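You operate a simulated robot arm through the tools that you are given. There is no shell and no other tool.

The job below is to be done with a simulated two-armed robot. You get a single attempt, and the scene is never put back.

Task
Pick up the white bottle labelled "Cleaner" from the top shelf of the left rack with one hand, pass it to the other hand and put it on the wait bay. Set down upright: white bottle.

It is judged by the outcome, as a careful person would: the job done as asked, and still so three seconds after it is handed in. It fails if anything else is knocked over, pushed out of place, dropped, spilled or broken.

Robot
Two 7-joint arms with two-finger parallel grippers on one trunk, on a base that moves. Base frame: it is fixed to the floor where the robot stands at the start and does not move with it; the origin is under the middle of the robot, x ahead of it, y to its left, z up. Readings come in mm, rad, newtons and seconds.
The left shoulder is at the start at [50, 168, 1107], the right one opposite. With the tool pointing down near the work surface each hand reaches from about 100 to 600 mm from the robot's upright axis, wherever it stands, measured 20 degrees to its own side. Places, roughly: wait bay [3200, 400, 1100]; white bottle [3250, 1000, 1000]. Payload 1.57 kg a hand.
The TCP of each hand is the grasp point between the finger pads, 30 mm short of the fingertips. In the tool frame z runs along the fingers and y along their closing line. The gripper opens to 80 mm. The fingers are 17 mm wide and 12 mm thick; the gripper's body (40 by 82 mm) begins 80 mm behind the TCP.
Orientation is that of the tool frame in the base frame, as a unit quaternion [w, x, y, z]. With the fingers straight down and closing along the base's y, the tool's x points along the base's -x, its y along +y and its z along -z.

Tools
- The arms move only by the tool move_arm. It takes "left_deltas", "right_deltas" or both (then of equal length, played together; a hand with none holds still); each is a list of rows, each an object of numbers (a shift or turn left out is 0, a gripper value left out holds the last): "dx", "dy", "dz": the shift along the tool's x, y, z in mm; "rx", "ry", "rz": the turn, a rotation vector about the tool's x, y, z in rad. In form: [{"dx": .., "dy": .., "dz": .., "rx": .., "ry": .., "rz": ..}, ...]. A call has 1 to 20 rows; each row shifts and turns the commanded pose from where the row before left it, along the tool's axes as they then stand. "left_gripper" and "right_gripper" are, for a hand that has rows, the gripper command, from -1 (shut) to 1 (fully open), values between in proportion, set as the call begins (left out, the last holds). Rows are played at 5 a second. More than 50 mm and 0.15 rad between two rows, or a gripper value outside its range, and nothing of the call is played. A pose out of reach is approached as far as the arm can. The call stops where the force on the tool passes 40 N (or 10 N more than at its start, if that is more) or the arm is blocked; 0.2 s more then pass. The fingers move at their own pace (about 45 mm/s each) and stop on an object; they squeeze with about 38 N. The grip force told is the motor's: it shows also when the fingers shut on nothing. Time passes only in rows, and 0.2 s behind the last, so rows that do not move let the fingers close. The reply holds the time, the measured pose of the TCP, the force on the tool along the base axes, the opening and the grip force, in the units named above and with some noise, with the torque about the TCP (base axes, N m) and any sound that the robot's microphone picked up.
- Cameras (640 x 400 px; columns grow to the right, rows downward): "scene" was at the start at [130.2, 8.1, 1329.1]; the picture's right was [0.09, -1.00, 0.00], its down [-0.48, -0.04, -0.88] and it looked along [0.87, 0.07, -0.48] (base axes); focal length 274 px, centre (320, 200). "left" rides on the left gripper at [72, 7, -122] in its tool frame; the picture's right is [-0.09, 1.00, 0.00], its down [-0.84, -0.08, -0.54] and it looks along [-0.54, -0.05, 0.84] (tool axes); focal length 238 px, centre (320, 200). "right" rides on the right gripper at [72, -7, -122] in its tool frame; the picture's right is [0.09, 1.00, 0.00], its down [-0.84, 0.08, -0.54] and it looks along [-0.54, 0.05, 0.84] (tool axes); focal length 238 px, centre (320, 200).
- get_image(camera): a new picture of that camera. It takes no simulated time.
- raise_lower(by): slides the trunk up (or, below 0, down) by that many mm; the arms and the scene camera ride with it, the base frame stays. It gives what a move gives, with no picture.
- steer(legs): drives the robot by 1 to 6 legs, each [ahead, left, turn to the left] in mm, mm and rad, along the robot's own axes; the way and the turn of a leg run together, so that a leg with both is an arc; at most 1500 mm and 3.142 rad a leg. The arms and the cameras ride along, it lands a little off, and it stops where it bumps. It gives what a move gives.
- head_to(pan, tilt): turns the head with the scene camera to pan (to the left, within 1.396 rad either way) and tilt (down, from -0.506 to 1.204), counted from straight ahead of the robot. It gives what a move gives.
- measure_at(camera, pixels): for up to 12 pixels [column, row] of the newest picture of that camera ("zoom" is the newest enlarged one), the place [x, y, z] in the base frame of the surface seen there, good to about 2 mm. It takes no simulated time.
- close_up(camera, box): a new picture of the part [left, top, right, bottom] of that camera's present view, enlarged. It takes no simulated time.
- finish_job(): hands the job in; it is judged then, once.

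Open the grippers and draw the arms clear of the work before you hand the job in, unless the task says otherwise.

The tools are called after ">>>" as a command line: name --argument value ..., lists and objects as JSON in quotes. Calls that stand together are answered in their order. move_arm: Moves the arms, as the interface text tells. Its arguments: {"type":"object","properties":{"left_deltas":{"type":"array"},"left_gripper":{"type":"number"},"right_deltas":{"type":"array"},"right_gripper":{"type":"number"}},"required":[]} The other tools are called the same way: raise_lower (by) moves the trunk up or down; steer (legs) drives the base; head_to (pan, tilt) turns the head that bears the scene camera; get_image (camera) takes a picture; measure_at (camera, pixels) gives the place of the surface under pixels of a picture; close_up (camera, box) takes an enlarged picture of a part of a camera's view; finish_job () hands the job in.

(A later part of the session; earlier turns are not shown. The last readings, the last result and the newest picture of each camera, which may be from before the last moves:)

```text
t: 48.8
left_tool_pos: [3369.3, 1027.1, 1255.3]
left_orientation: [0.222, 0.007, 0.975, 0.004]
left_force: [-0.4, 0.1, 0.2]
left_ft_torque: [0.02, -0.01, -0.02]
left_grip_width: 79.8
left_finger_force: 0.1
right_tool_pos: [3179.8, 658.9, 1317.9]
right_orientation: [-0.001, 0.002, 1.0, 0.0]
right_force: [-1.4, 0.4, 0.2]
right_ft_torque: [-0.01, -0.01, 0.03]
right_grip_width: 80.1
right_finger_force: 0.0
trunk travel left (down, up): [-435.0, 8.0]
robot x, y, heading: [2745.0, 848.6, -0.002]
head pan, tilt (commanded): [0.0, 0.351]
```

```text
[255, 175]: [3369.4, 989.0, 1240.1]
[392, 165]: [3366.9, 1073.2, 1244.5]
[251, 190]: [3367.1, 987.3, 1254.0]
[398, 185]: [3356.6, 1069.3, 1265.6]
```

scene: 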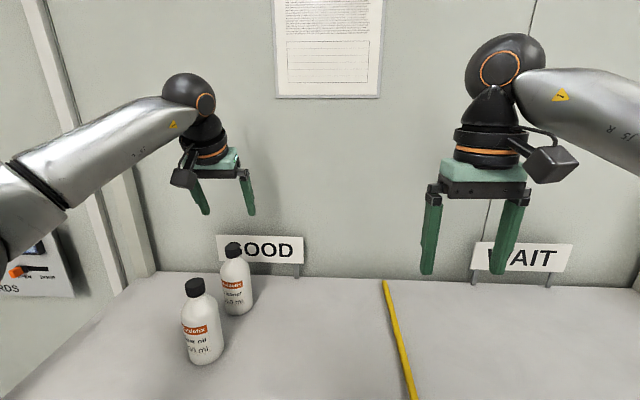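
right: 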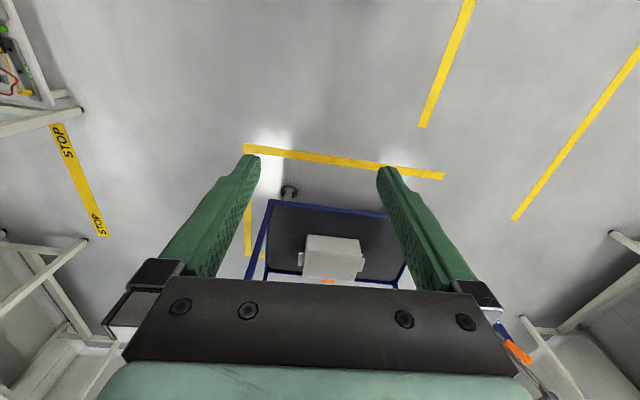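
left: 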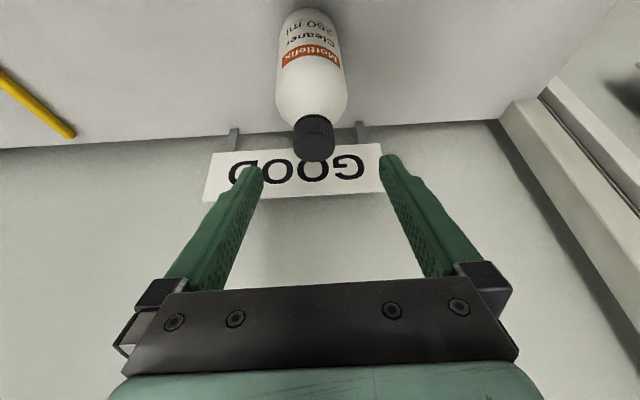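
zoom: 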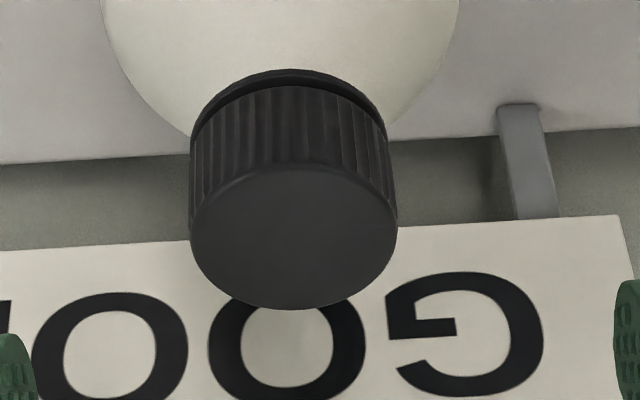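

Cap axis is (3376.3, 1025.3), TCP is at (3369.5, 1027.2, 1255.6), so I shift −2 mm in y while descending the last 34 mm to put the pads on the cap.

>>> move_arm --left_deltas '[{"dx": 4.4, "dy": -1.1, "dz": 10.4}, {"dx": 4.4, "dy": -1.1, "dz": 10.4}, {"dx": 4.4, "dz": 10.4}, {}]'

>>> close_up --camera "left" --box '[200, 100, 440, 250]'

>>> close_up --camera "scene" --box '[160, 190, 288, 270]'

```text
t: 49.8
left_tool_pos: [3370.5, 1025.2, 1222.0]
left_orientation: [0.223, 0.006, 0.975, 0.004]
left_force: [-0.3, -0.5, 0.3]
left_ft_torque: [0.01, -0.04, 0.0]
left_grip_width: 80.1
left_finger_force: 0.0
right_tool_pos: [3179.0, 659.7, 1317.8]
right_orientation: [0.0, 0.002, 1.0, 0.001]
right_force: [0.0, 0.1, -0.2]
right_ft_torque: [0.0, -0.01, 0.0]
right_grip_width: 79.9
right_finger_force: 0.0
trunk travel left (down, up): [-435.0, 8.0]
robot x, y, heading: [2747.3, 845.9, -0.006]
head pan, tilt (commanded): [0.0, 0.351]
```

```text
2.67 times, centred on (320, 175) of left
```

zoom: 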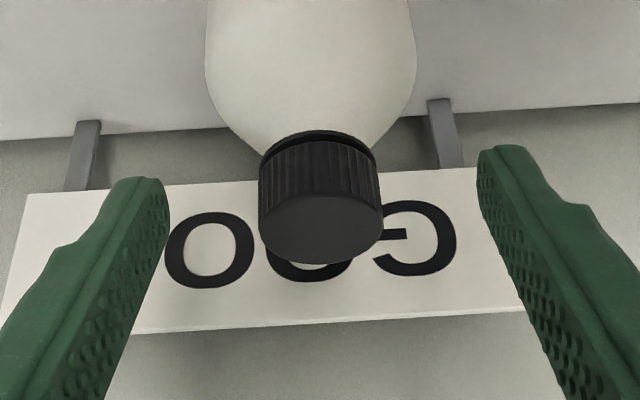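

```text
5.00 times, centred on (224, 230) of scene
```

zoom: 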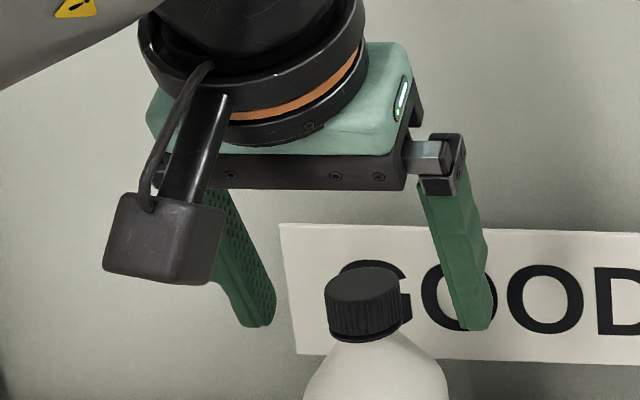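

The cap sits centred between the pads (cap col ≈320, finger inner faces ≈165/480). I close partway to about 36 mm and check centring before gripping.

>>> move_arm --left_deltas '[{}, {}, {}, {}]' --left_gripper -0.1

>>> close_up --camera "left" --box '[240, 110, 400, 210]'

>>> close_up --camera "scene" --box '[160, 210, 288, 290]'

```text
t: 50.8
left_tool_pos: [3371.0, 1024.4, 1221.3]
left_orientation: [0.223, 0.007, 0.975, 0.004]
left_force: [-0.4, -0.1, 0.1]
left_ft_torque: [0.0, 0.01, -0.02]
left_grip_width: 36.1
left_finger_force: 0.0
right_tool_pos: [3179.8, 659.0, 1317.2]
right_orientation: [0.0, 0.002, 1.0, 0.0]
right_force: [0.2, -0.2, 0.8]
right_ft_torque: [-0.05, 0.0, 0.01]
right_grip_width: 79.9
right_finger_force: 0.0
trunk travel left (down, up): [-435.0, 8.0]
robot x, y, heading: [2744.6, 845.6, -0.002]
head pan, tilt (commanded): [0.0, 0.351]
```

```text
4.00 times, centred on (320, 160) of left
```

zoom: 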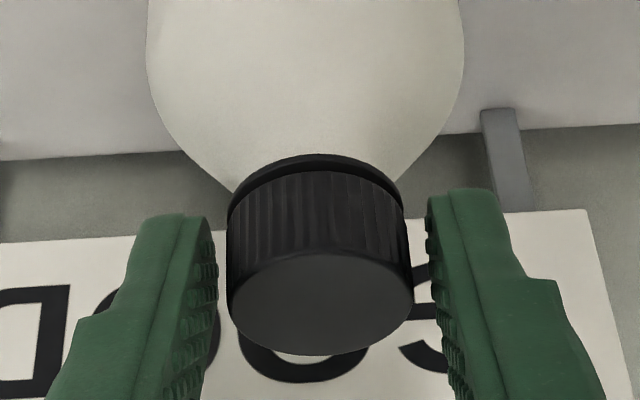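

```text
5.00 times, centred on (224, 250) of scene
```

zoom: 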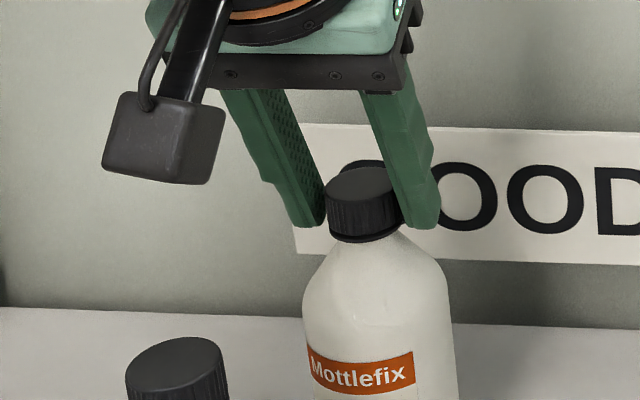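

The cap is centred within about 1 mm and the fingertips end at the cap's lower rim. I close the left gripper on the cap.

>>> move_arm --left_deltas '[{}, {}, {}, {}]' --left_gripper -1

>>> close_up --camera "scene" --box '[160, 210, 288, 290]'

```text
t: 51.8
left_tool_pos: [3370.1, 1024.6, 1222.5]
left_orientation: [0.222, 0.007, 0.975, 0.004]
left_force: [0.9, -0.7, -0.3]
left_ft_torque: [-0.18, -0.06, 0.0]
left_grip_width: 28.6
left_finger_force: 38.1
right_tool_pos: [3180.2, 659.9, 1317.9]
right_orientation: [-0.001, 0.002, 1.0, 0.0]
right_force: [-0.7, -0.1, -0.6]
right_ft_torque: [0.02, -0.03, 0.04]
right_grip_width: 79.9
right_finger_force: 0.0
trunk travel left (down, up): [-435.0, 8.0]
robot x, y, heading: [2743.2, 845.7, -0.008]
head pan, tilt (commanded): [0.0, 0.351]
```

```text
5.00 times, centred on (224, 250) of scene
```

zoom: 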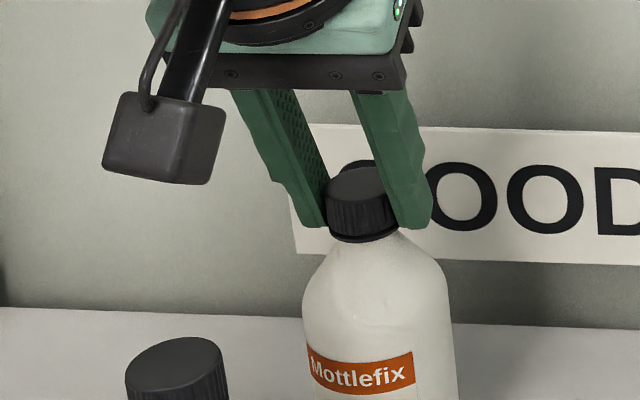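

Gripped: width 28.6 mm at 38 N. I lift straight up 60 mm.

>>> move_arm --left_deltas '[{"dx": -2.2, "dz": -4.5}, {"dx": -4.3, "dz": -9}, {"dx": -6.5, "dz": -13.5}, {"dx": -6.5, "dz": -13.5}, {"dx": -6.5, "dz": -13.5}, {}]'

>>> get_image --camera "scene"

>>> get_image --camera "left"

```text
t: 53.2
left_tool_pos: [3371.2, 1024.9, 1282.4]
left_orientation: [0.222, 0.007, 0.975, 0.004]
left_force: [-0.5, 0.3, -2.5]
left_ft_torque: [-0.03, 0.02, -0.01]
left_grip_width: 28.5
left_finger_force: 38.1
right_tool_pos: [3180.0, 658.4, 1317.9]
right_orientation: [0.001, 0.003, 1.0, -0.001]
right_force: [0.2, 0.1, 1.0]
right_ft_torque: [0.01, -0.05, -0.01]
right_grip_width: 80.0
right_finger_force: 0.1
trunk travel left (down, up): [-435.0, 8.0]
robot x, y, heading: [2745.3, 844.2, -0.008]
head pan, tilt (commanded): [0.0, 0.351]
```

```text
taken
```

scene: 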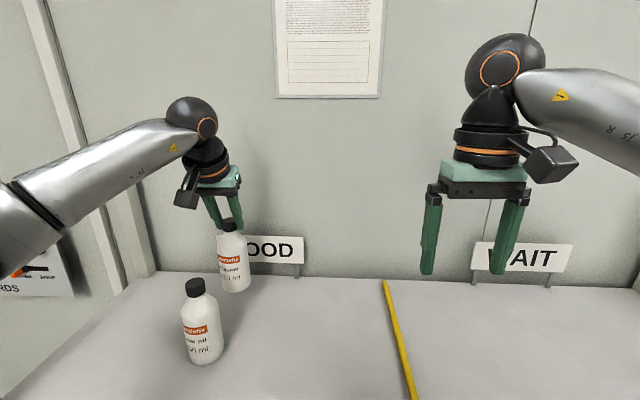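

```text
taken
```

left: 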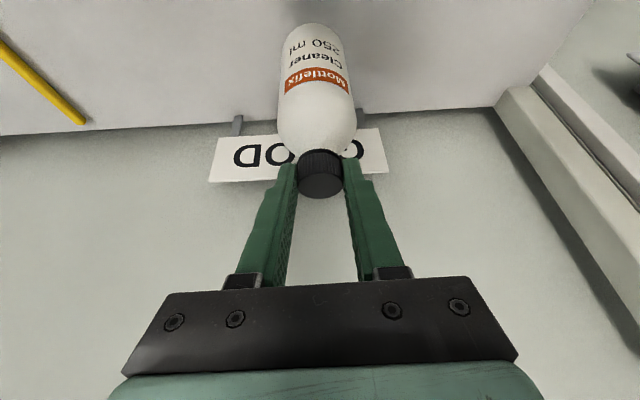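

The bottle is lifted and hangs straight (≈2.6 N). I slide it 110 mm to the right so it clears the Gear oil bottle before pulling back.

>>> move_arm --left_deltas '[{"dy": -10}, {"dy": -22}, {"dy": -26}, {"dy": -26}, {"dy": -20}, {"dy": -8}, {}]'

>>> get_image --camera "scene"

```text
t: 54.8
left_tool_pos: [3366.9, 910.8, 1281.1]
left_orientation: [0.222, 0.007, 0.975, 0.004]
left_force: [-0.6, 0.4, -2.4]
left_ft_torque: [0.0, 0.02, 0.0]
left_grip_width: 28.9
left_finger_force: 38.0
right_tool_pos: [3180.4, 657.6, 1317.3]
right_orientation: [0.0, 0.003, 1.0, 0.0]
right_force: [0.9, 0.5, 0.1]
right_ft_torque: [-0.01, 0.04, -0.02]
right_grip_width: 80.1
right_finger_force: 0.0
trunk travel left (down, up): [-435.0, 8.0]
robot x, y, heading: [2745.4, 849.3, -0.007]
head pan, tilt (commanded): [0.0, 0.351]
```

```text
taken
```

scene: 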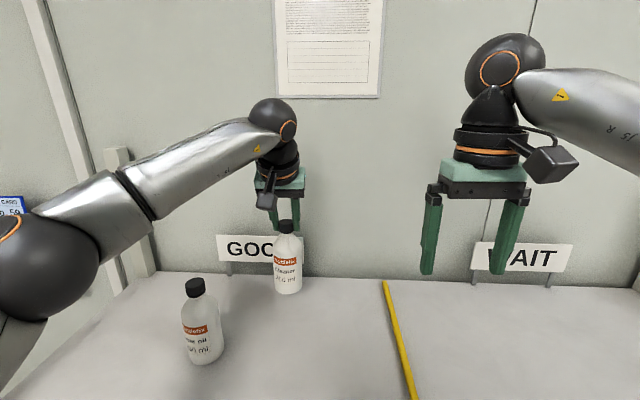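

The held bottle is now clear (gap ≈80 mm to Gear oil). I drive straight back 420 mm to get room for the handover.

>>> steer --legs '[[-420, 0, 0]]'

>>> get_image --camera "scene"

```text
t: 57.4
left_tool_pos: [2945.4, 916.9, 1280.7]
left_orientation: [0.222, 0.002, 0.975, 0.005]
left_force: [-0.2, -0.4, -2.3]
left_ft_torque: [-0.01, 0.02, -0.01]
left_grip_width: 28.5
left_finger_force: 37.8
right_tool_pos: [2759.2, 662.9, 1317.1]
right_orientation: [0.0, -0.002, 1.0, 0.0]
right_force: [-0.8, 0.0, 0.5]
right_ft_torque: [-0.02, -0.01, 0.0]
right_grip_width: 80.1
right_finger_force: 0.1
trunk travel left (down, up): [-435.0, 8.0]
robot x, y, heading: [2322.0, 845.8, 0.002]
head pan, tilt (commanded): [0.0, 0.351]
```

```text
taken
```

scene: 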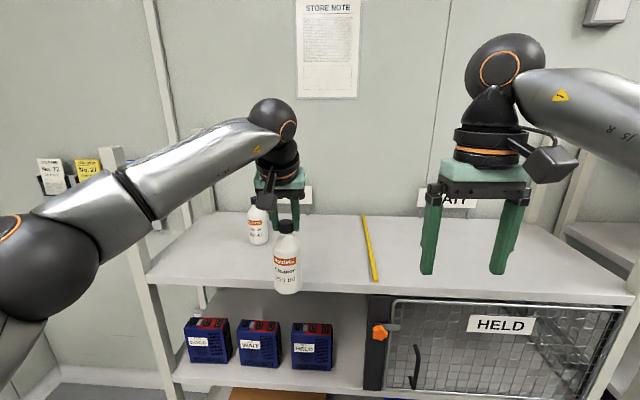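

The bottle is out over the aisle at TCP (2945, 917, 1281). I bring the left hand back ~170 mm toward the robot, level, to a comfortable handover place.

>>> move_arm --left_deltas '[{"dx": 9, "dy": -1, "dz": -4.3}, {"dx": 22, "dy": -2, "dz": -10.6}, {"dx": 31, "dy": -2, "dz": -15}, {"dx": 31, "dy": -2, "dz": -15}, {"dx": 31, "dy": -2, "dz": -15}, {"dx": 22, "dy": -2, "dz": -10.6}, {"dx": 9, "dz": -4.3}, {}]'

>>> get_image --camera "scene"

>>> get_image --camera "right"

```text
t: 59.2
left_tool_pos: [2773.2, 904.2, 1281.8]
left_orientation: [0.223, 0.002, 0.975, 0.005]
left_force: [0.4, -0.7, -2.8]
left_ft_torque: [0.01, 0.04, 0.01]
left_grip_width: 28.8
left_finger_force: 37.8
right_tool_pos: [2760.4, 663.1, 1317.7]
right_orientation: [0.001, -0.003, 1.0, -0.001]
right_force: [-0.8, 0.3, 0.2]
right_ft_torque: [0.01, -0.01, -0.01]
right_grip_width: 79.9
right_finger_force: 0.1
trunk travel left (down, up): [-435.0, 8.0]
robot x, y, heading: [2319.6, 844.8, 0.001]
head pan, tilt (commanded): [0.0, 0.351]
```

```text
taken
```

scene: 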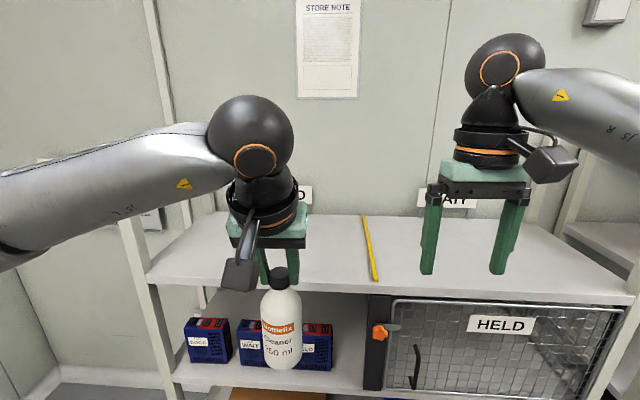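

```text
taken
```

right: 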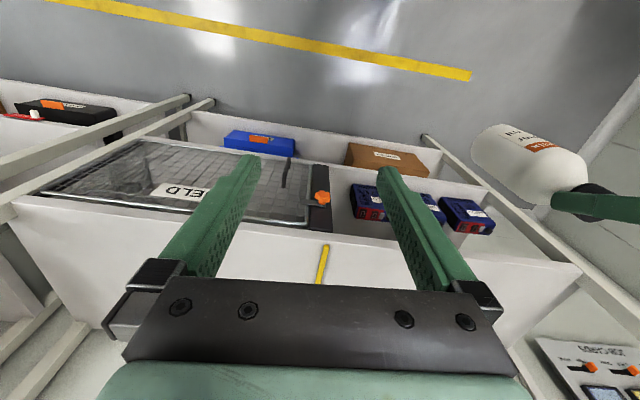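

The bottle hangs at columns 262–302 in front of the camera. I measure its surface to check verticality and exact position.

>>> close_up --camera "scene" --box '[200, 250, 360, 380]'

>>> measure_at --camera "scene" --pixels '[[279, 270], [279, 280], [280, 310], [264, 320], [301, 320], [265, 355], [302, 355], [283, 335], [284, 366], [240, 275]]'

```text
3.08 times, centred on (280, 315) of scene
```

zoom: 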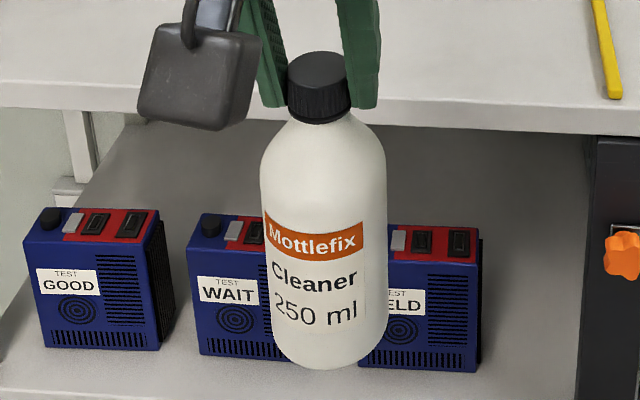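

```text
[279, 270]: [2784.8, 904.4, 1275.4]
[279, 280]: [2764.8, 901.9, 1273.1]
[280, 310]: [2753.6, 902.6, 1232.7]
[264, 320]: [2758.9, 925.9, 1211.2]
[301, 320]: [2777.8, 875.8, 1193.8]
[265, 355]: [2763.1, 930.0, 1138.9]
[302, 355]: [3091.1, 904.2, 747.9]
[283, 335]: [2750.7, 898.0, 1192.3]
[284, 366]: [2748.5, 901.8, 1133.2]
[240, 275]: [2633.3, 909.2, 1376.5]
```

The bottle hangs vertical with axis ≈ (2779, 902) and bottom ≈ z 1121. I reorient the right hand in place: yaw 45° to the left, then pitch up so it points forward-left, 35° below horizontal.

>>> move_arm --right_deltas '[{"rz": -0.131}, {"rz": -0.131}, {"rz": -0.131}, {"rz": -0.131}, {"rz": -0.131}, {"rz": -0.13}, {"ry": -0.137}, {"ry": -0.137}, {"ry": -0.137}, {"ry": -0.137}, {"ry": -0.137}, {"ry": -0.137}, {"ry": -0.138}, {}]' --right_gripper 1

>>> get_image --camera "scene"

>>> get_image --camera "right"

```text
t: 62.2
left_tool_pos: [2773.4, 905.0, 1281.1]
left_orientation: [0.222, 0.002, 0.975, 0.005]
left_force: [-0.2, 0.2, -2.5]
left_ft_torque: [-0.02, 0.05, 0.04]
left_grip_width: 28.9
left_finger_force: 37.9
right_tool_pos: [2758.7, 665.3, 1317.7]
right_orientation: [0.426, -0.342, 0.818, 0.179]
right_force: [0.6, 0.2, -0.2]
right_ft_torque: [0.01, -0.02, 0.0]
right_grip_width: 79.9
right_finger_force: 0.1
trunk travel left (down, up): [-435.0, 8.0]
robot x, y, heading: [2323.5, 845.8, 0.007]
head pan, tilt (commanded): [0.0, 0.351]
```

```text
taken
```

scene: 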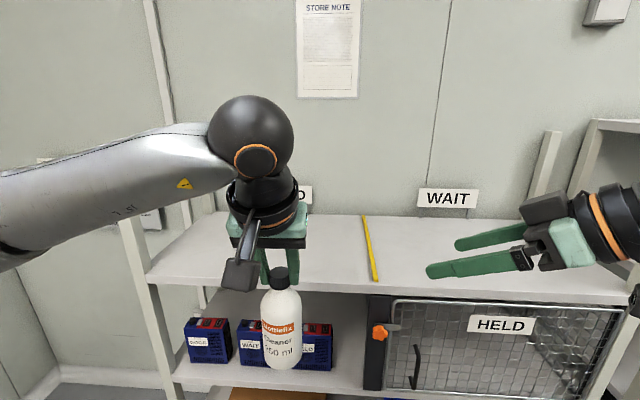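

```text
taken
```

right: 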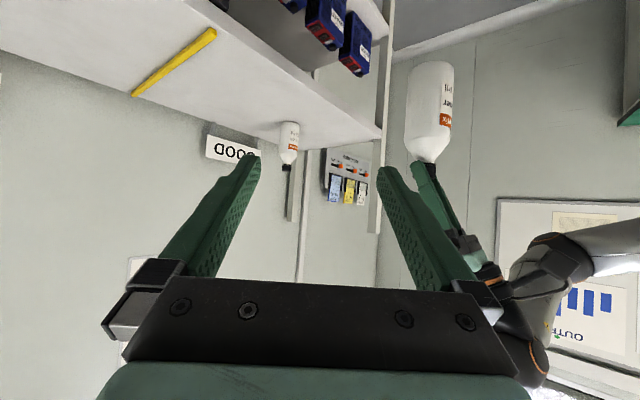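

The right hand points forward-left as planned, pads level with the bottle plane. I move it to a pre-grasp point about 130 mm short of the bottle's lower body.

>>> move_arm --right_deltas '[{"dx": 3, "dy": 25.4, "dz": 17.5}, {"dx": 3, "dy": 25.4, "dz": 17.5}, {"dx": 3, "dy": 25.4, "dz": 17.5}, {"dx": 3, "dy": 25.4, "dz": 17.5}, {"dx": 3, "dy": 25.4, "dz": 17.5}, {"dx": 3, "dy": 25.1, "dz": 17.8}, {}]'

>>> get_image --camera "scene"

>>> get_image --camera "right"

```text
t: 63.8
left_tool_pos: [2773.6, 904.6, 1281.7]
left_orientation: [0.223, 0.001, 0.975, 0.005]
left_force: [1.0, 0.3, -2.0]
left_ft_torque: [0.01, 0.03, 0.0]
left_grip_width: 28.5
left_finger_force: 37.7
right_tool_pos: [2705.9, 824.5, 1240.1]
right_orientation: [0.426, -0.341, 0.819, 0.178]
right_force: [-0.5, 0.2, -0.7]
right_ft_torque: [0.0, -0.01, -0.01]
right_grip_width: 79.9
right_finger_force: 0.1
trunk travel left (down, up): [-435.0, 8.0]
robot x, y, heading: [2320.1, 845.7, 0.006]
head pan, tilt (commanded): [0.0, 0.351]
```

```text
taken
```

scene: 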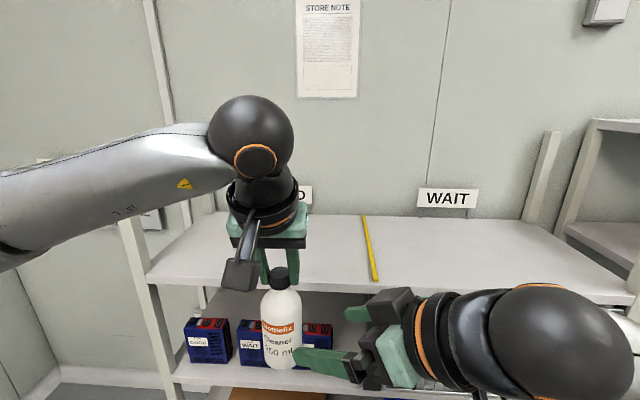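

```text
taken
```

right: 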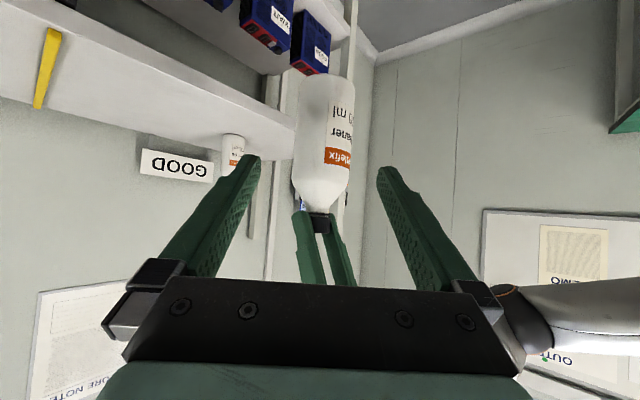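

The bottle's lower body is between the finger lines at about (329,132) in the right view. I take a close-up and measure its edges to get the lateral offset right.

>>> close_up --camera "right" --box '[240, 60, 400, 220]'

>>> measure_at --camera "right" --pixels '[[328, 132], [300, 132], [308, 132], [350, 132], [358, 132], [328, 100], [325, 160], [328, 85], [257, 165], [383, 175], [320, 222], [320, 200]]'

```text
2.50 times, centred on (320, 140) of right
```

zoom: 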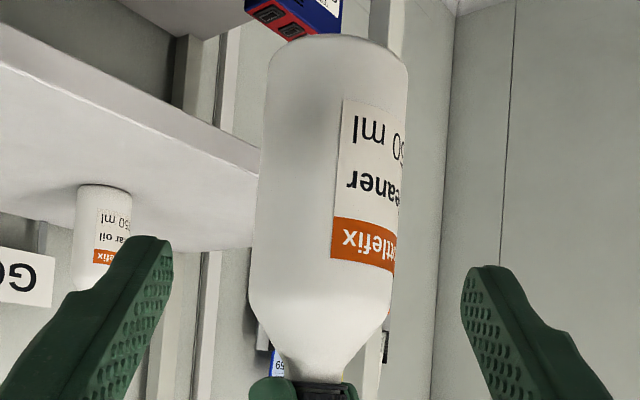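

```text
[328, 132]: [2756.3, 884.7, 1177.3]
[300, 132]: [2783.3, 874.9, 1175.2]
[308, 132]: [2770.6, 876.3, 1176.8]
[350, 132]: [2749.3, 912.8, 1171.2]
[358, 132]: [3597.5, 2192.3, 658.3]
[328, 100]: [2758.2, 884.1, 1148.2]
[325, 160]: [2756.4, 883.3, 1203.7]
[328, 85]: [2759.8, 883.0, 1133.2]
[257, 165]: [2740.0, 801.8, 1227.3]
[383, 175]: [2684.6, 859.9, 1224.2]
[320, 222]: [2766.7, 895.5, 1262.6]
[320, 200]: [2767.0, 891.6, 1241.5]
```

The bottle axis fits (2777.3, 903.5); in the right tool frame that is +4.6 mm along the closing line. I correct that and advance 53 mm, stopping just short of the bottle for a check.

>>> move_arm --right_deltas '[{"dx": -1.3, "dy": 2.3, "dz": 8}, {"dx": -1.3, "dy": 2.3, "dz": 15}, {"dz": 15}, {"dz": 15}, {}]'

>>> close_up --camera "right" --box '[220, 40, 420, 240]'

>>> get_image --camera "scene"

```text
t: 65.0
left_tool_pos: [2772.6, 904.4, 1282.0]
left_orientation: [0.222, 0.002, 0.975, 0.005]
left_force: [0.0, 0.4, -2.0]
left_ft_torque: [0.01, 0.01, 0.0]
left_grip_width: 28.8
left_finger_force: 38.1
right_tool_pos: [2732.2, 860.5, 1211.9]
right_orientation: [0.426, -0.342, 0.819, 0.177]
right_force: [0.8, -0.3, -0.6]
right_ft_torque: [0.0, 0.02, 0.01]
right_grip_width: 79.7
right_finger_force: 0.1
trunk travel left (down, up): [-435.0, 8.0]
robot x, y, heading: [2322.4, 846.4, 0.005]
head pan, tilt (commanded): [0.0, 0.351]
```

```text
2.00 times, centred on (320, 140) of right
```

zoom: 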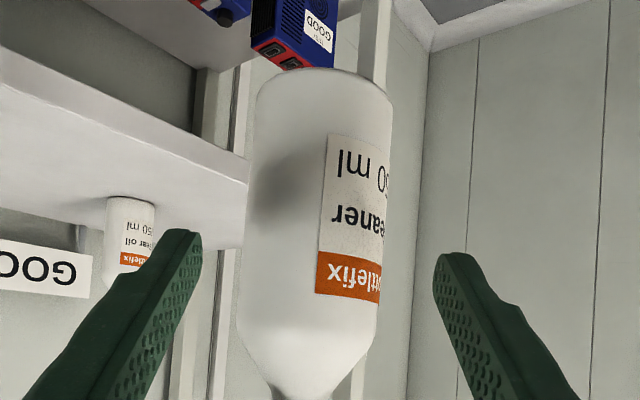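

```text
taken
```

scene: 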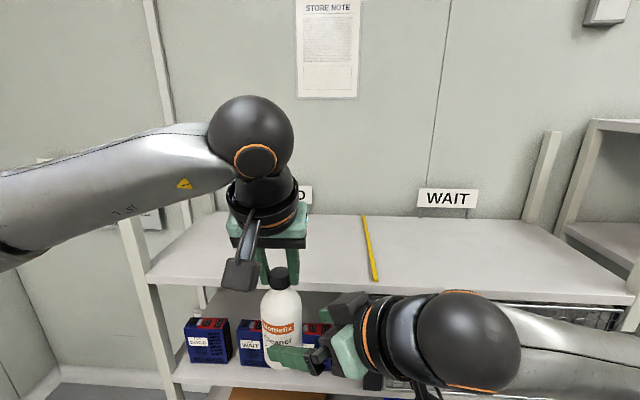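

The bottle is now slightly off centre. I measure bottle edges and finger tips again in this close-up before going on.

>>> measure_at --camera "zoom" --pixels '[[312, 214], [250, 214], [265, 214], [290, 214], [335, 214], [360, 214], [372, 214], [300, 330], [325, 100], [190, 250], [445, 270]]'

```text
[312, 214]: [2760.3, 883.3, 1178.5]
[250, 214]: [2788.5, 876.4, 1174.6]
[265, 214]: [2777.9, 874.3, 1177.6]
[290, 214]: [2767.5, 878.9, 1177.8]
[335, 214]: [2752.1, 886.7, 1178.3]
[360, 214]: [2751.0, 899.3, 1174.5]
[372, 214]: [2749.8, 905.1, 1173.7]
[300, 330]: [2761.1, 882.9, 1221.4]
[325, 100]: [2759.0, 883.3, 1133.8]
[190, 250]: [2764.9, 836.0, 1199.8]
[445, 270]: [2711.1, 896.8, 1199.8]
```

Bottle axis is now fitted at (2778.8, 903.2), i.e. −3.1 mm in the right tool's y. I correct and advance the remaining 76 mm around the body.

>>> move_arm --right_deltas '[{"dx": -1, "dy": -3.1}, {"dz": 12}, {"dz": 16}, {"dz": 16}, {"dz": 16}, {"dz": 16}, {}]'

>>> close_up --camera "right" --box '[200, 40, 440, 240]'

>>> close_up --camera "scene" --box '[200, 250, 400, 390]'

```text
t: 66.6
left_tool_pos: [2772.3, 904.2, 1282.2]
left_orientation: [0.223, 0.003, 0.975, 0.005]
left_force: [0.6, -0.8, -1.9]
left_ft_torque: [0.02, 0.02, -0.01]
left_grip_width: 28.7
left_finger_force: 38.0
right_tool_pos: [2781.6, 903.7, 1170.2]
right_orientation: [0.426, -0.342, 0.819, 0.178]
right_force: [0.2, 0.5, 0.0]
right_ft_torque: [0.0, 0.01, -0.01]
right_grip_width: 80.0
right_finger_force: 0.0
trunk travel left (down, up): [-435.0, 8.0]
robot x, y, heading: [2320.1, 846.0, 0.009]
head pan, tilt (commanded): [0.0, 0.351]
```

```text
2.00 times, centred on (320, 140) of right
```

zoom: 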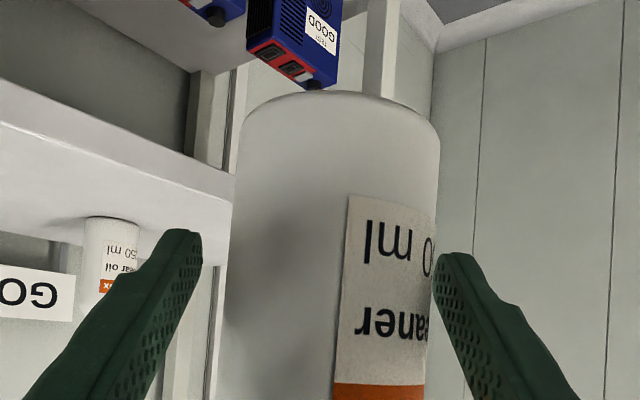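

```text
2.86 times, centred on (300, 320) of scene
```

zoom: 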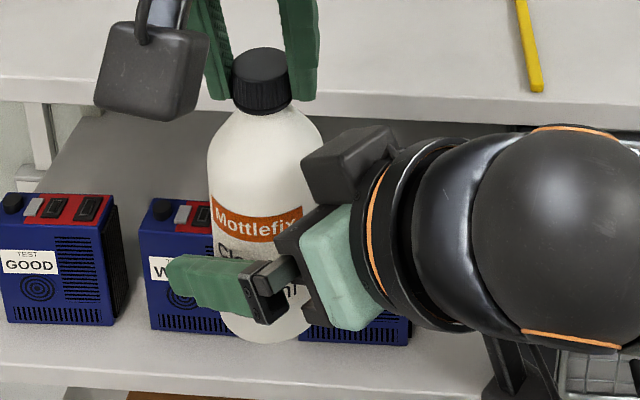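

The fingers straddle the lower body; the bottle sits about +1.7 mm off centre in the tool's y. I correct that and close partway to 68 mm to verify.

>>> move_arm --right_deltas '[{"dy": 1.7}, {}, {}]' --right_gripper 0.7

>>> close_up --camera "right" --box '[200, 40, 440, 240]'

```text
t: 67.4
left_tool_pos: [2772.5, 904.5, 1281.8]
left_orientation: [0.222, 0.002, 0.975, 0.005]
left_force: [-0.3, -0.8, -2.6]
left_ft_torque: [0.02, 0.03, 0.05]
left_grip_width: 28.7
left_finger_force: 37.9
right_tool_pos: [2779.2, 903.9, 1170.2]
right_orientation: [0.426, -0.342, 0.819, 0.178]
right_force: [-0.4, -0.1, 0.0]
right_ft_torque: [-0.01, -0.01, -0.03]
right_grip_width: 67.8
right_finger_force: 0.1
trunk travel left (down, up): [-435.0, 8.0]
robot x, y, heading: [2320.2, 848.4, 0.006]
head pan, tilt (commanded): [0.0, 0.351]
```

```text
2.00 times, centred on (320, 140) of right
```

zoom: 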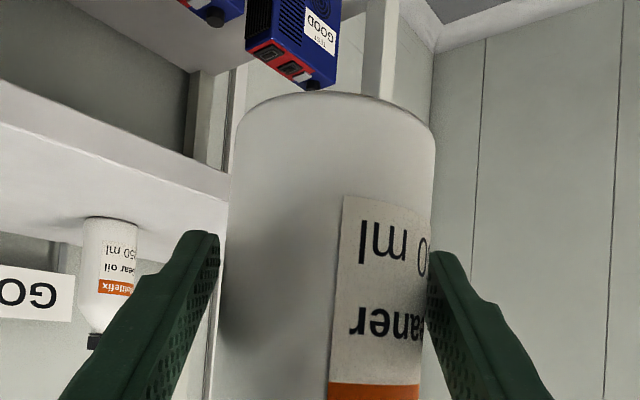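

It is centred to about 1 mm. I close the right gripper fully on the body while the left hand holds still.

>>> move_arm --right_deltas '[{"dy": 0.4}, {}, {}, {}]' --right_gripper -1

>>> close_up --camera "scene" --box '[200, 250, 400, 390]'

```text
t: 68.4
left_tool_pos: [2771.7, 904.0, 1281.1]
left_orientation: [0.222, 0.002, 0.975, 0.005]
left_force: [-3.0, 0.9, -3.6]
left_ft_torque: [-0.16, -0.18, 0.08]
left_grip_width: 29.1
left_finger_force: 38.7
right_tool_pos: [2779.1, 904.6, 1169.7]
right_orientation: [0.426, -0.341, 0.819, 0.178]
right_force: [2.9, -0.3, 0.8]
right_ft_torque: [0.2, 0.48, -0.02]
right_grip_width: 58.7
right_finger_force: 38.3
trunk travel left (down, up): [-435.0, 8.0]
robot x, y, heading: [2322.0, 844.3, 0.005]
head pan, tilt (commanded): [0.0, 0.351]
```

```text
2.86 times, centred on (300, 320) of scene
```

zoom: 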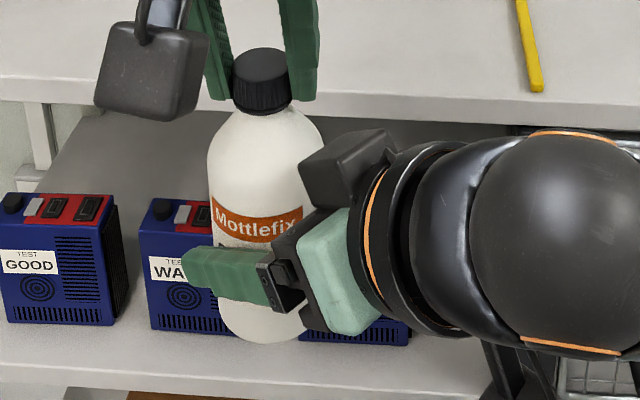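

Right hand holds the body (58.7 mm, 38 N) with small forces between the hands. I open the left gripper and let it settle.

>>> move_arm --left_deltas '[{}, {}, {}, {}]' --left_gripper 1

>>> close_up --camera "scene" --box '[200, 250, 400, 390]'

```text
t: 69.4
left_tool_pos: [2773.3, 905.6, 1281.8]
left_orientation: [0.222, 0.002, 0.975, 0.006]
left_force: [-0.1, 0.4, 0.5]
left_ft_torque: [0.01, 0.03, 0.02]
left_grip_width: 80.1
left_finger_force: 0.1
right_tool_pos: [2777.9, 905.5, 1170.1]
right_orientation: [0.426, -0.341, 0.819, 0.177]
right_force: [-0.6, 0.4, 0.8]
right_ft_torque: [0.01, 0.02, 0.02]
right_grip_width: 58.8
right_finger_force: 37.9
trunk travel left (down, up): [-435.0, 8.0]
robot x, y, heading: [2325.0, 846.0, 0.009]
head pan, tilt (commanded): [0.0, 0.351]
```

```text
2.86 times, centred on (300, 320) of scene
```

zoom: 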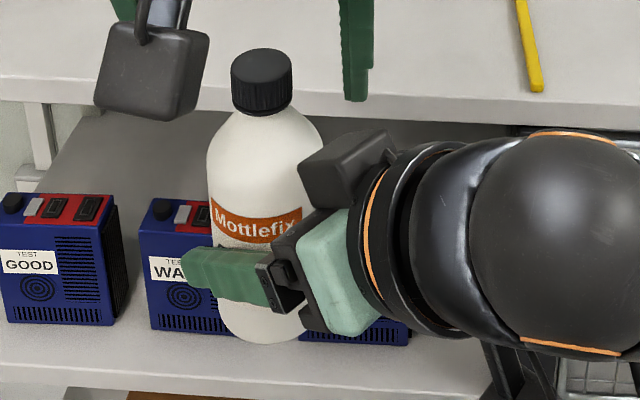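

The bottle stays put in the right hand. I withdraw the left hand up along its own axis and then out to the left.

>>> move_arm --left_deltas '[{"dz": -15}, {"dz": -25}, {"dz": -25}, {"dz": -25}, {"dy": 20}, {"dy": 35}, {"dy": 35}, {"dy": 35}, {"dy": 25}, {}]'

>>> get_image --camera "scene"

>>> get_image --camera "right"

```text
t: 71.6
left_tool_pos: [2735.6, 1051.3, 1364.0]
left_orientation: [0.223, 0.003, 0.975, 0.005]
left_force: [0.9, 0.1, 0.0]
left_ft_torque: [0.01, 0.0, 0.02]
left_grip_width: 79.9
left_finger_force: 0.0
right_tool_pos: [2778.3, 903.2, 1171.4]
right_orientation: [0.426, -0.342, 0.819, 0.178]
right_force: [-0.4, -0.6, 0.6]
right_ft_torque: [0.0, 0.01, -0.07]
right_grip_width: 58.7
right_finger_force: 37.6
trunk travel left (down, up): [-435.0, 8.0]
robot x, y, heading: [2321.9, 845.7, 0.002]
head pan, tilt (commanded): [0.0, 0.351]
```

```text
taken
```

scene: 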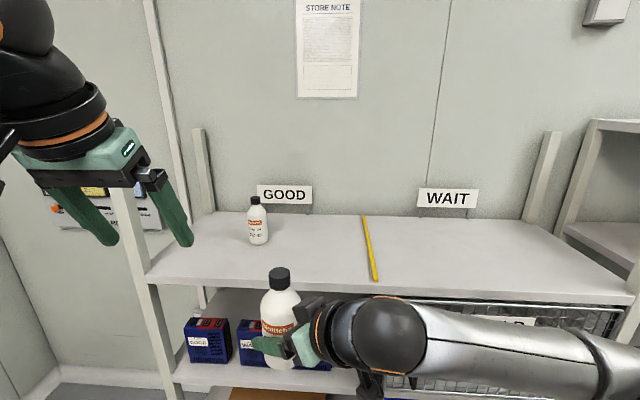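

```text
taken
```

right: 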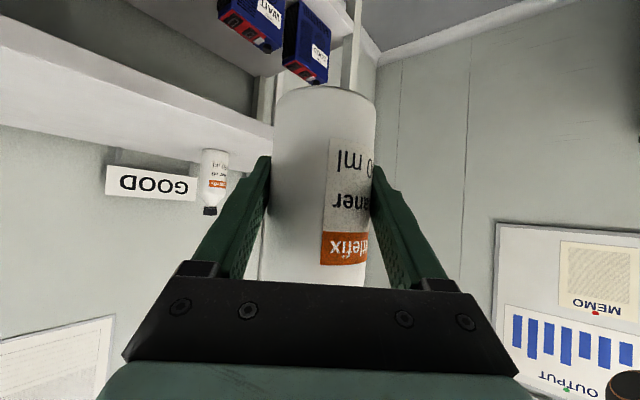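

The handover is done; the bottle is held upright by the right hand alone. I lift it 60 mm and bring it in front of the right shoulder (about −210 mm in y) before yawing and driving.

>>> move_arm --right_deltas '[{"dx": 3, "dy": -8.4, "dz": -11.2}, {"dx": 6.7, "dy": -18.4, "dz": -24.6}, {"dx": 6.7, "dy": -18.4, "dz": -24.6}, {"dx": 6.7, "dy": -18.4, "dz": -24.6}, {"dx": 6.7, "dy": -18.4, "dz": -24.6}, {"dx": 6.7, "dy": -18.4, "dz": -24.6}, {"dx": 6.7, "dy": -18.4, "dz": -24.6}, {"dx": 3.6, "dy": -10, "dz": -13.1}, {}]'

>>> get_image --camera "scene"

```text
t: 73.6
left_tool_pos: [2735.4, 1053.2, 1363.0]
left_orientation: [0.223, 0.002, 0.975, 0.005]
left_force: [0.5, -1.0, -1.4]
left_ft_torque: [0.01, 0.04, -0.01]
left_grip_width: 80.0
left_finger_force: 0.0
right_tool_pos: [2752.0, 694.0, 1232.8]
right_orientation: [0.427, -0.341, 0.819, 0.177]
right_force: [0.0, 0.6, -2.3]
right_ft_torque: [-0.02, 0.0, -0.02]
right_grip_width: 59.1
right_finger_force: 37.7
trunk travel left (down, up): [-435.0, 8.0]
robot x, y, heading: [2322.1, 846.3, 0.001]
head pan, tilt (commanded): [0.0, 0.351]
```

```text
taken
```

scene: 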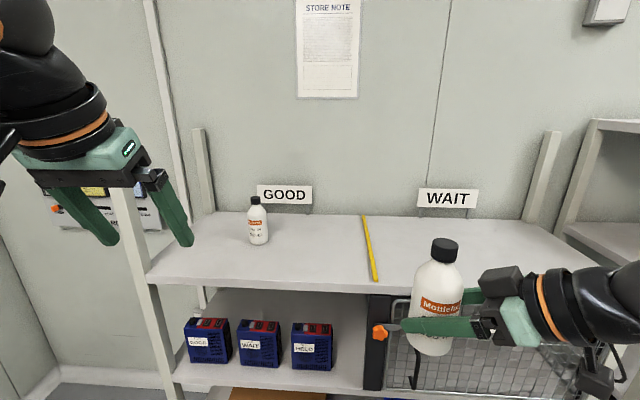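

Now I yaw the hand (and bottle) 30° clockwise about the vertical so the forearm lies more straight behind it.

>>> move_arm --right_deltas '[{"rx": 0.1065, "rz": 0.0744}, {"rx": 0.1065, "rz": 0.0744}, {"rx": 0.1065, "rz": 0.0744}, {"rx": 0.1065, "rz": 0.0744}, {}]'

>>> head_to --pan -0.35 --tilt 0.45

>>> get_image --camera "scene"

```text
t: 74.8
left_tool_pos: [2736.0, 1051.1, 1363.8]
left_orientation: [0.223, 0.002, 0.975, 0.005]
left_force: [-0.3, 1.0, -0.6]
left_ft_torque: [-0.01, 0.01, -0.01]
left_grip_width: 79.9
left_finger_force: 0.0
right_tool_pos: [2751.9, 694.3, 1231.7]
right_orientation: [0.458, -0.119, 0.879, 0.062]
right_force: [0.0, 0.3, -3.4]
right_ft_torque: [0.0, 0.01, -0.01]
right_grip_width: 58.5
right_finger_force: 38.0
trunk travel left (down, up): [-435.0, 8.0]
robot x, y, heading: [2323.6, 843.4, 0.009]
head pan, tilt (commanded): [0.0, 0.351]
```

```text
t: 75.6
left_tool_pos: [2736.0, 1052.6, 1363.7]
left_orientation: [0.222, 0.002, 0.975, 0.006]
left_force: [-0.1, 0.0, -0.4]
left_ft_torque: [0.02, -0.01, 0.03]
left_grip_width: 80.0
left_finger_force: 0.1
right_tool_pos: [2750.8, 693.3, 1231.1]
right_orientation: [0.457, -0.12, 0.879, 0.063]
right_force: [1.1, 0.8, -3.0]
right_ft_torque: [0.0, -0.03, 0.0]
right_grip_width: 58.6
right_finger_force: 37.8
trunk travel left (down, up): [-435.0, 8.0]
robot x, y, heading: [2322.8, 844.7, 0.004]
head pan, tilt (commanded): [-0.351, 0.45]
```

```text
taken
```

scene: 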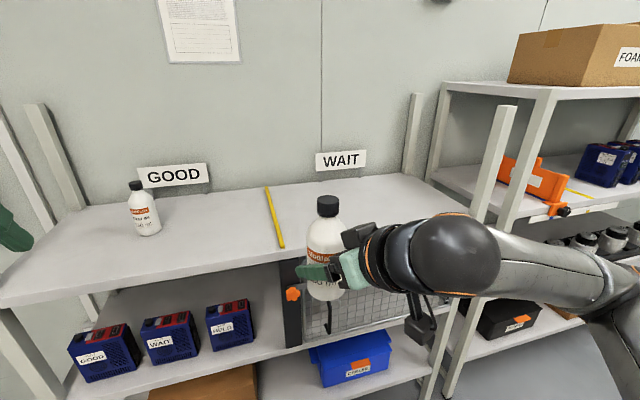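

The front right post of the rack rises above the shelf at about (500,130). I measure the post, the elbow, the divider and the wait bay limits.

>>> measure_at --camera "scene" --pixels '[[500, 130], [483, 200], [605, 280], [560, 300], [450, 290], [430, 330], [281, 245], [268, 190], [340, 162], [330, 185], [400, 195], [425, 310]]'

```text
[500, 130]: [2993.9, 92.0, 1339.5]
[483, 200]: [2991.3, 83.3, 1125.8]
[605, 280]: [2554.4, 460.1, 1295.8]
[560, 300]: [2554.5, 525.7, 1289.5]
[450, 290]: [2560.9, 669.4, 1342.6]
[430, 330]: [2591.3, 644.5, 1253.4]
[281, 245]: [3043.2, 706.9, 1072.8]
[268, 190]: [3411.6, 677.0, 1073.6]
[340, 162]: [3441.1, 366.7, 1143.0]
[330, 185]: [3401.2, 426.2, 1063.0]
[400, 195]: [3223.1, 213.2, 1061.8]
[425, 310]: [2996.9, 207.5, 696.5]
```

The right forearm now swings far out to the side (toward y≈460), which could meet the rack's right post. I extend the right hand 150 mm forward to tuck the elbow in, still outside the shelf edge.

>>> move_arm --right_deltas '[{"dx": -7, "dy": -3.4, "dz": 10}, {"dx": -13.8, "dy": -6.7, "dz": 19.7}, {"dx": -13.8, "dy": -6.7, "dz": 19.7}, {"dx": -13.8, "dy": -6.7, "dz": 19.7}, {"dx": -13.8, "dy": -6.7, "dz": 19.7}, {"dx": -13.8, "dy": -6.7, "dz": 19.7}, {"dx": -7, "dy": -3.4, "dz": 10}, {}]'

>>> get_image --camera "scene"

```text
t: 77.4
left_tool_pos: [2735.5, 1052.2, 1364.5]
left_orientation: [0.223, 0.002, 0.975, 0.005]
left_force: [-0.6, 0.7, 0.0]
left_ft_torque: [0.02, -0.03, 0.0]
left_grip_width: 79.8
left_finger_force: 0.0
right_tool_pos: [2902.3, 693.5, 1231.4]
right_orientation: [0.458, -0.12, 0.879, 0.063]
right_force: [0.2, -0.6, -2.7]
right_ft_torque: [-0.02, 0.02, 0.01]
right_grip_width: 59.1
right_finger_force: 37.9
trunk travel left (down, up): [-435.0, 8.0]
robot x, y, heading: [2324.4, 849.9, 0.004]
head pan, tilt (commanded): [-0.351, 0.45]
```

```text
taken
```

scene: 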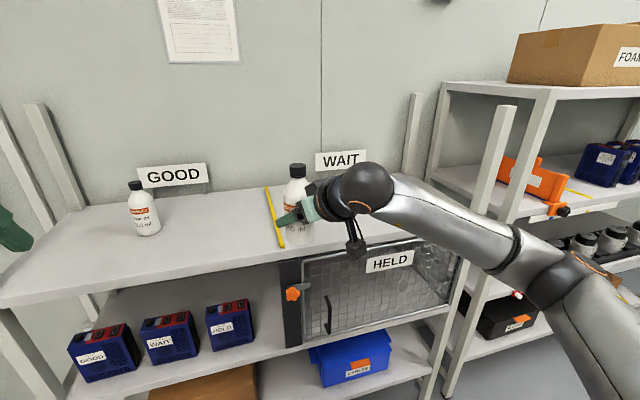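

The elbow has come back toward the robot. I measure the forearm and elbow again.

>>> measure_at --camera "scene" --pixels '[[545, 280], [580, 270], [500, 240], [450, 210], [410, 195], [360, 185], [357, 245], [296, 170], [300, 235], [595, 300]]'

```text
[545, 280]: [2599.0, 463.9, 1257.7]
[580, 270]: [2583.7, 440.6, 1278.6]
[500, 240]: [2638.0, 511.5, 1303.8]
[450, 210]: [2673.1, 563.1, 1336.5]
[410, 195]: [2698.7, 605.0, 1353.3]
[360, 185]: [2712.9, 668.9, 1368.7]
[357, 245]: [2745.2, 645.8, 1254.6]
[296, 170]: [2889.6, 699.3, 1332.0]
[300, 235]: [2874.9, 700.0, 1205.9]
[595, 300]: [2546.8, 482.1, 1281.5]
```

Elbow is now about 280 mm ahead and 450 mm right of the robot axis, which will stay clear of the post (x≈2993, y≈92). I drive diagonally forward-right so the bottle (bottom z≈1182) ends above the wait bay.

>>> steer --legs '[[265, -262, 0]]'

>>> get_image --camera "scene"

>>> get_image --camera "right"

```text
t: 80.3
left_tool_pos: [2992.4, 790.9, 1364.4]
left_orientation: [0.222, 0.004, 0.975, 0.005]
left_force: [0.7, 0.0, -0.4]
left_ft_torque: [0.0, -0.01, -0.02]
left_grip_width: 80.0
left_finger_force: 0.2
right_tool_pos: [3156.9, 431.0, 1230.7]
right_orientation: [0.457, -0.118, 0.879, 0.061]
right_force: [-0.6, -0.6, -2.3]
right_ft_torque: [0.0, -0.01, 0.02]
right_grip_width: 58.6
right_finger_force: 37.9
trunk travel left (down, up): [-435.0, 8.0]
robot x, y, heading: [2576.5, 583.7, 0.004]
head pan, tilt (commanded): [-0.351, 0.45]
```

```text
taken
```

scene: 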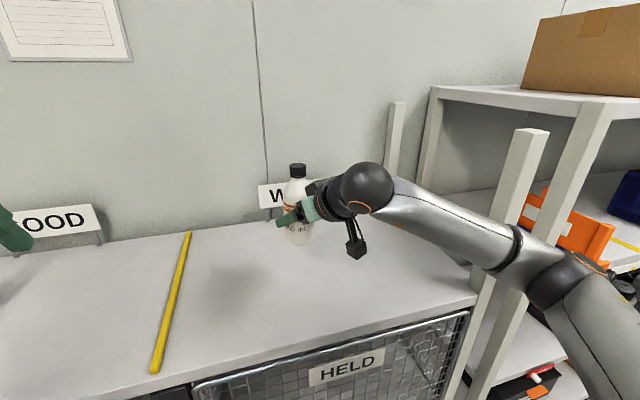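

```text
taken
```

right: 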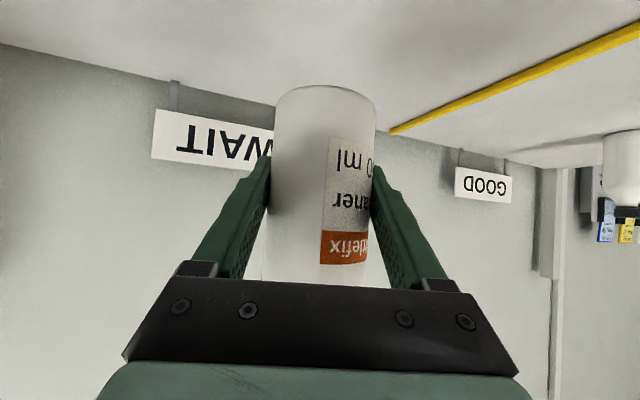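

The bottle is over the wait bay at (3157, 431), with the WAIT sign behind it. I shift it 35 mm deeper and then lower it 95 mm, staying about 20 mm above the shelf.

>>> move_arm --right_deltas '[{"dx": -9, "dy": -9.5, "dz": 12.7}, {"dx": -8.9, "dy": -9.5, "dz": 12.7}, {"dx": 6.8, "dz": 4.8}, {"dx": 13.6, "dz": 9.6}, {"dx": 13.6, "dz": 9.6}, {"dx": 13.6, "dz": 9.6}, {"dx": 13.6, "dz": 9.6}, {"dx": 13.6, "dz": 9.6}, {"dx": 6.8, "dz": 4.8}, {}]'

>>> get_image --camera "scene"

>>> close_up --camera "scene" --box '[230, 150, 390, 280]'

```text
t: 82.5
left_tool_pos: [2992.3, 791.1, 1364.0]
left_orientation: [0.223, 0.004, 0.975, 0.005]
left_force: [0.3, -0.2, -0.4]
left_ft_torque: [0.0, 0.0, 0.0]
left_grip_width: 80.2
left_finger_force: 0.0
right_tool_pos: [3193.1, 420.9, 1131.4]
right_orientation: [0.457, -0.119, 0.879, 0.062]
right_force: [0.5, 0.7, -3.6]
right_ft_torque: [0.02, -0.01, 0.02]
right_grip_width: 58.6
right_finger_force: 38.1
trunk travel left (down, up): [-435.0, 8.0]
robot x, y, heading: [2574.9, 584.6, -0.0]
head pan, tilt (commanded): [-0.351, 0.45]
```

```text
taken
```

scene: 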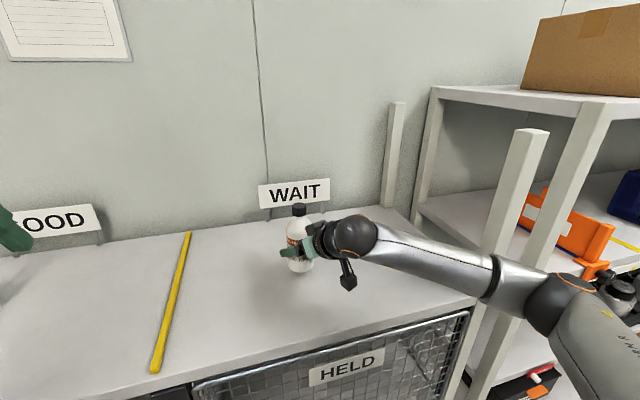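

```text
3.08 times, centred on (310, 215) of scene
```

zoom: 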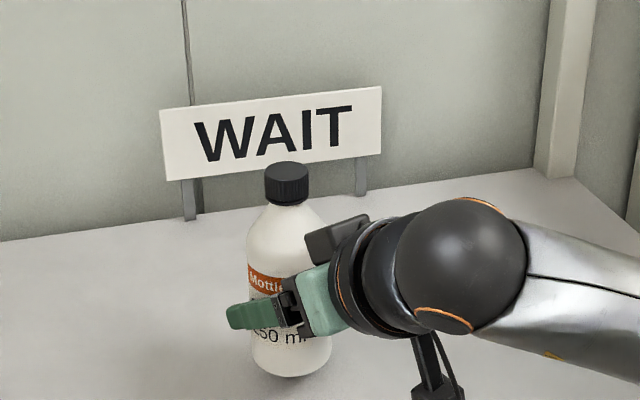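

The bottle hovers about 20 mm above the shelf. I measure its lower edge and the shelf, and the cap, to confirm the height left and verticality.

>>> measure_at --camera "zoom" --pixels '[[290, 374], [275, 368], [310, 370], [287, 170], [287, 195], [270, 180], [303, 180], [262, 240], [240, 390], [360, 390], [260, 345], [325, 350]]'

>>> get_image --camera "right"

```text
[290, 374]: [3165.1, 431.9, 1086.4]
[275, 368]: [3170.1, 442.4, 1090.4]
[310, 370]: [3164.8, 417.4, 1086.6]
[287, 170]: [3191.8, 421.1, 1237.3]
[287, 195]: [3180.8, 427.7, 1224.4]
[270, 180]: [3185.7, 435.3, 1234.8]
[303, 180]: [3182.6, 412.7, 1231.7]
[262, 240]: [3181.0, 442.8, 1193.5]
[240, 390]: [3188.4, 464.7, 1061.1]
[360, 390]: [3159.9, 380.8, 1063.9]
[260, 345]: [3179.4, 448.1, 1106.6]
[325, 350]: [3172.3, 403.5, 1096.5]
```

```text
taken
```

right: 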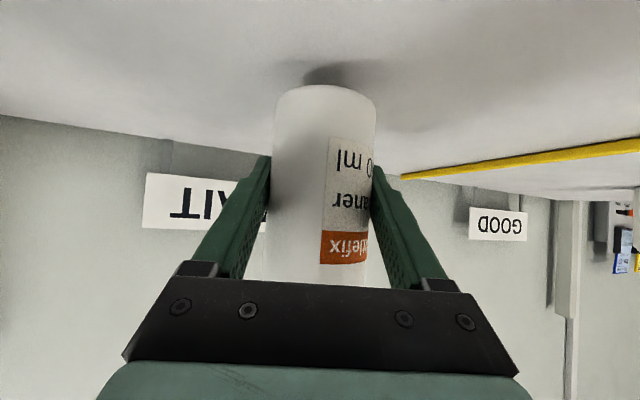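

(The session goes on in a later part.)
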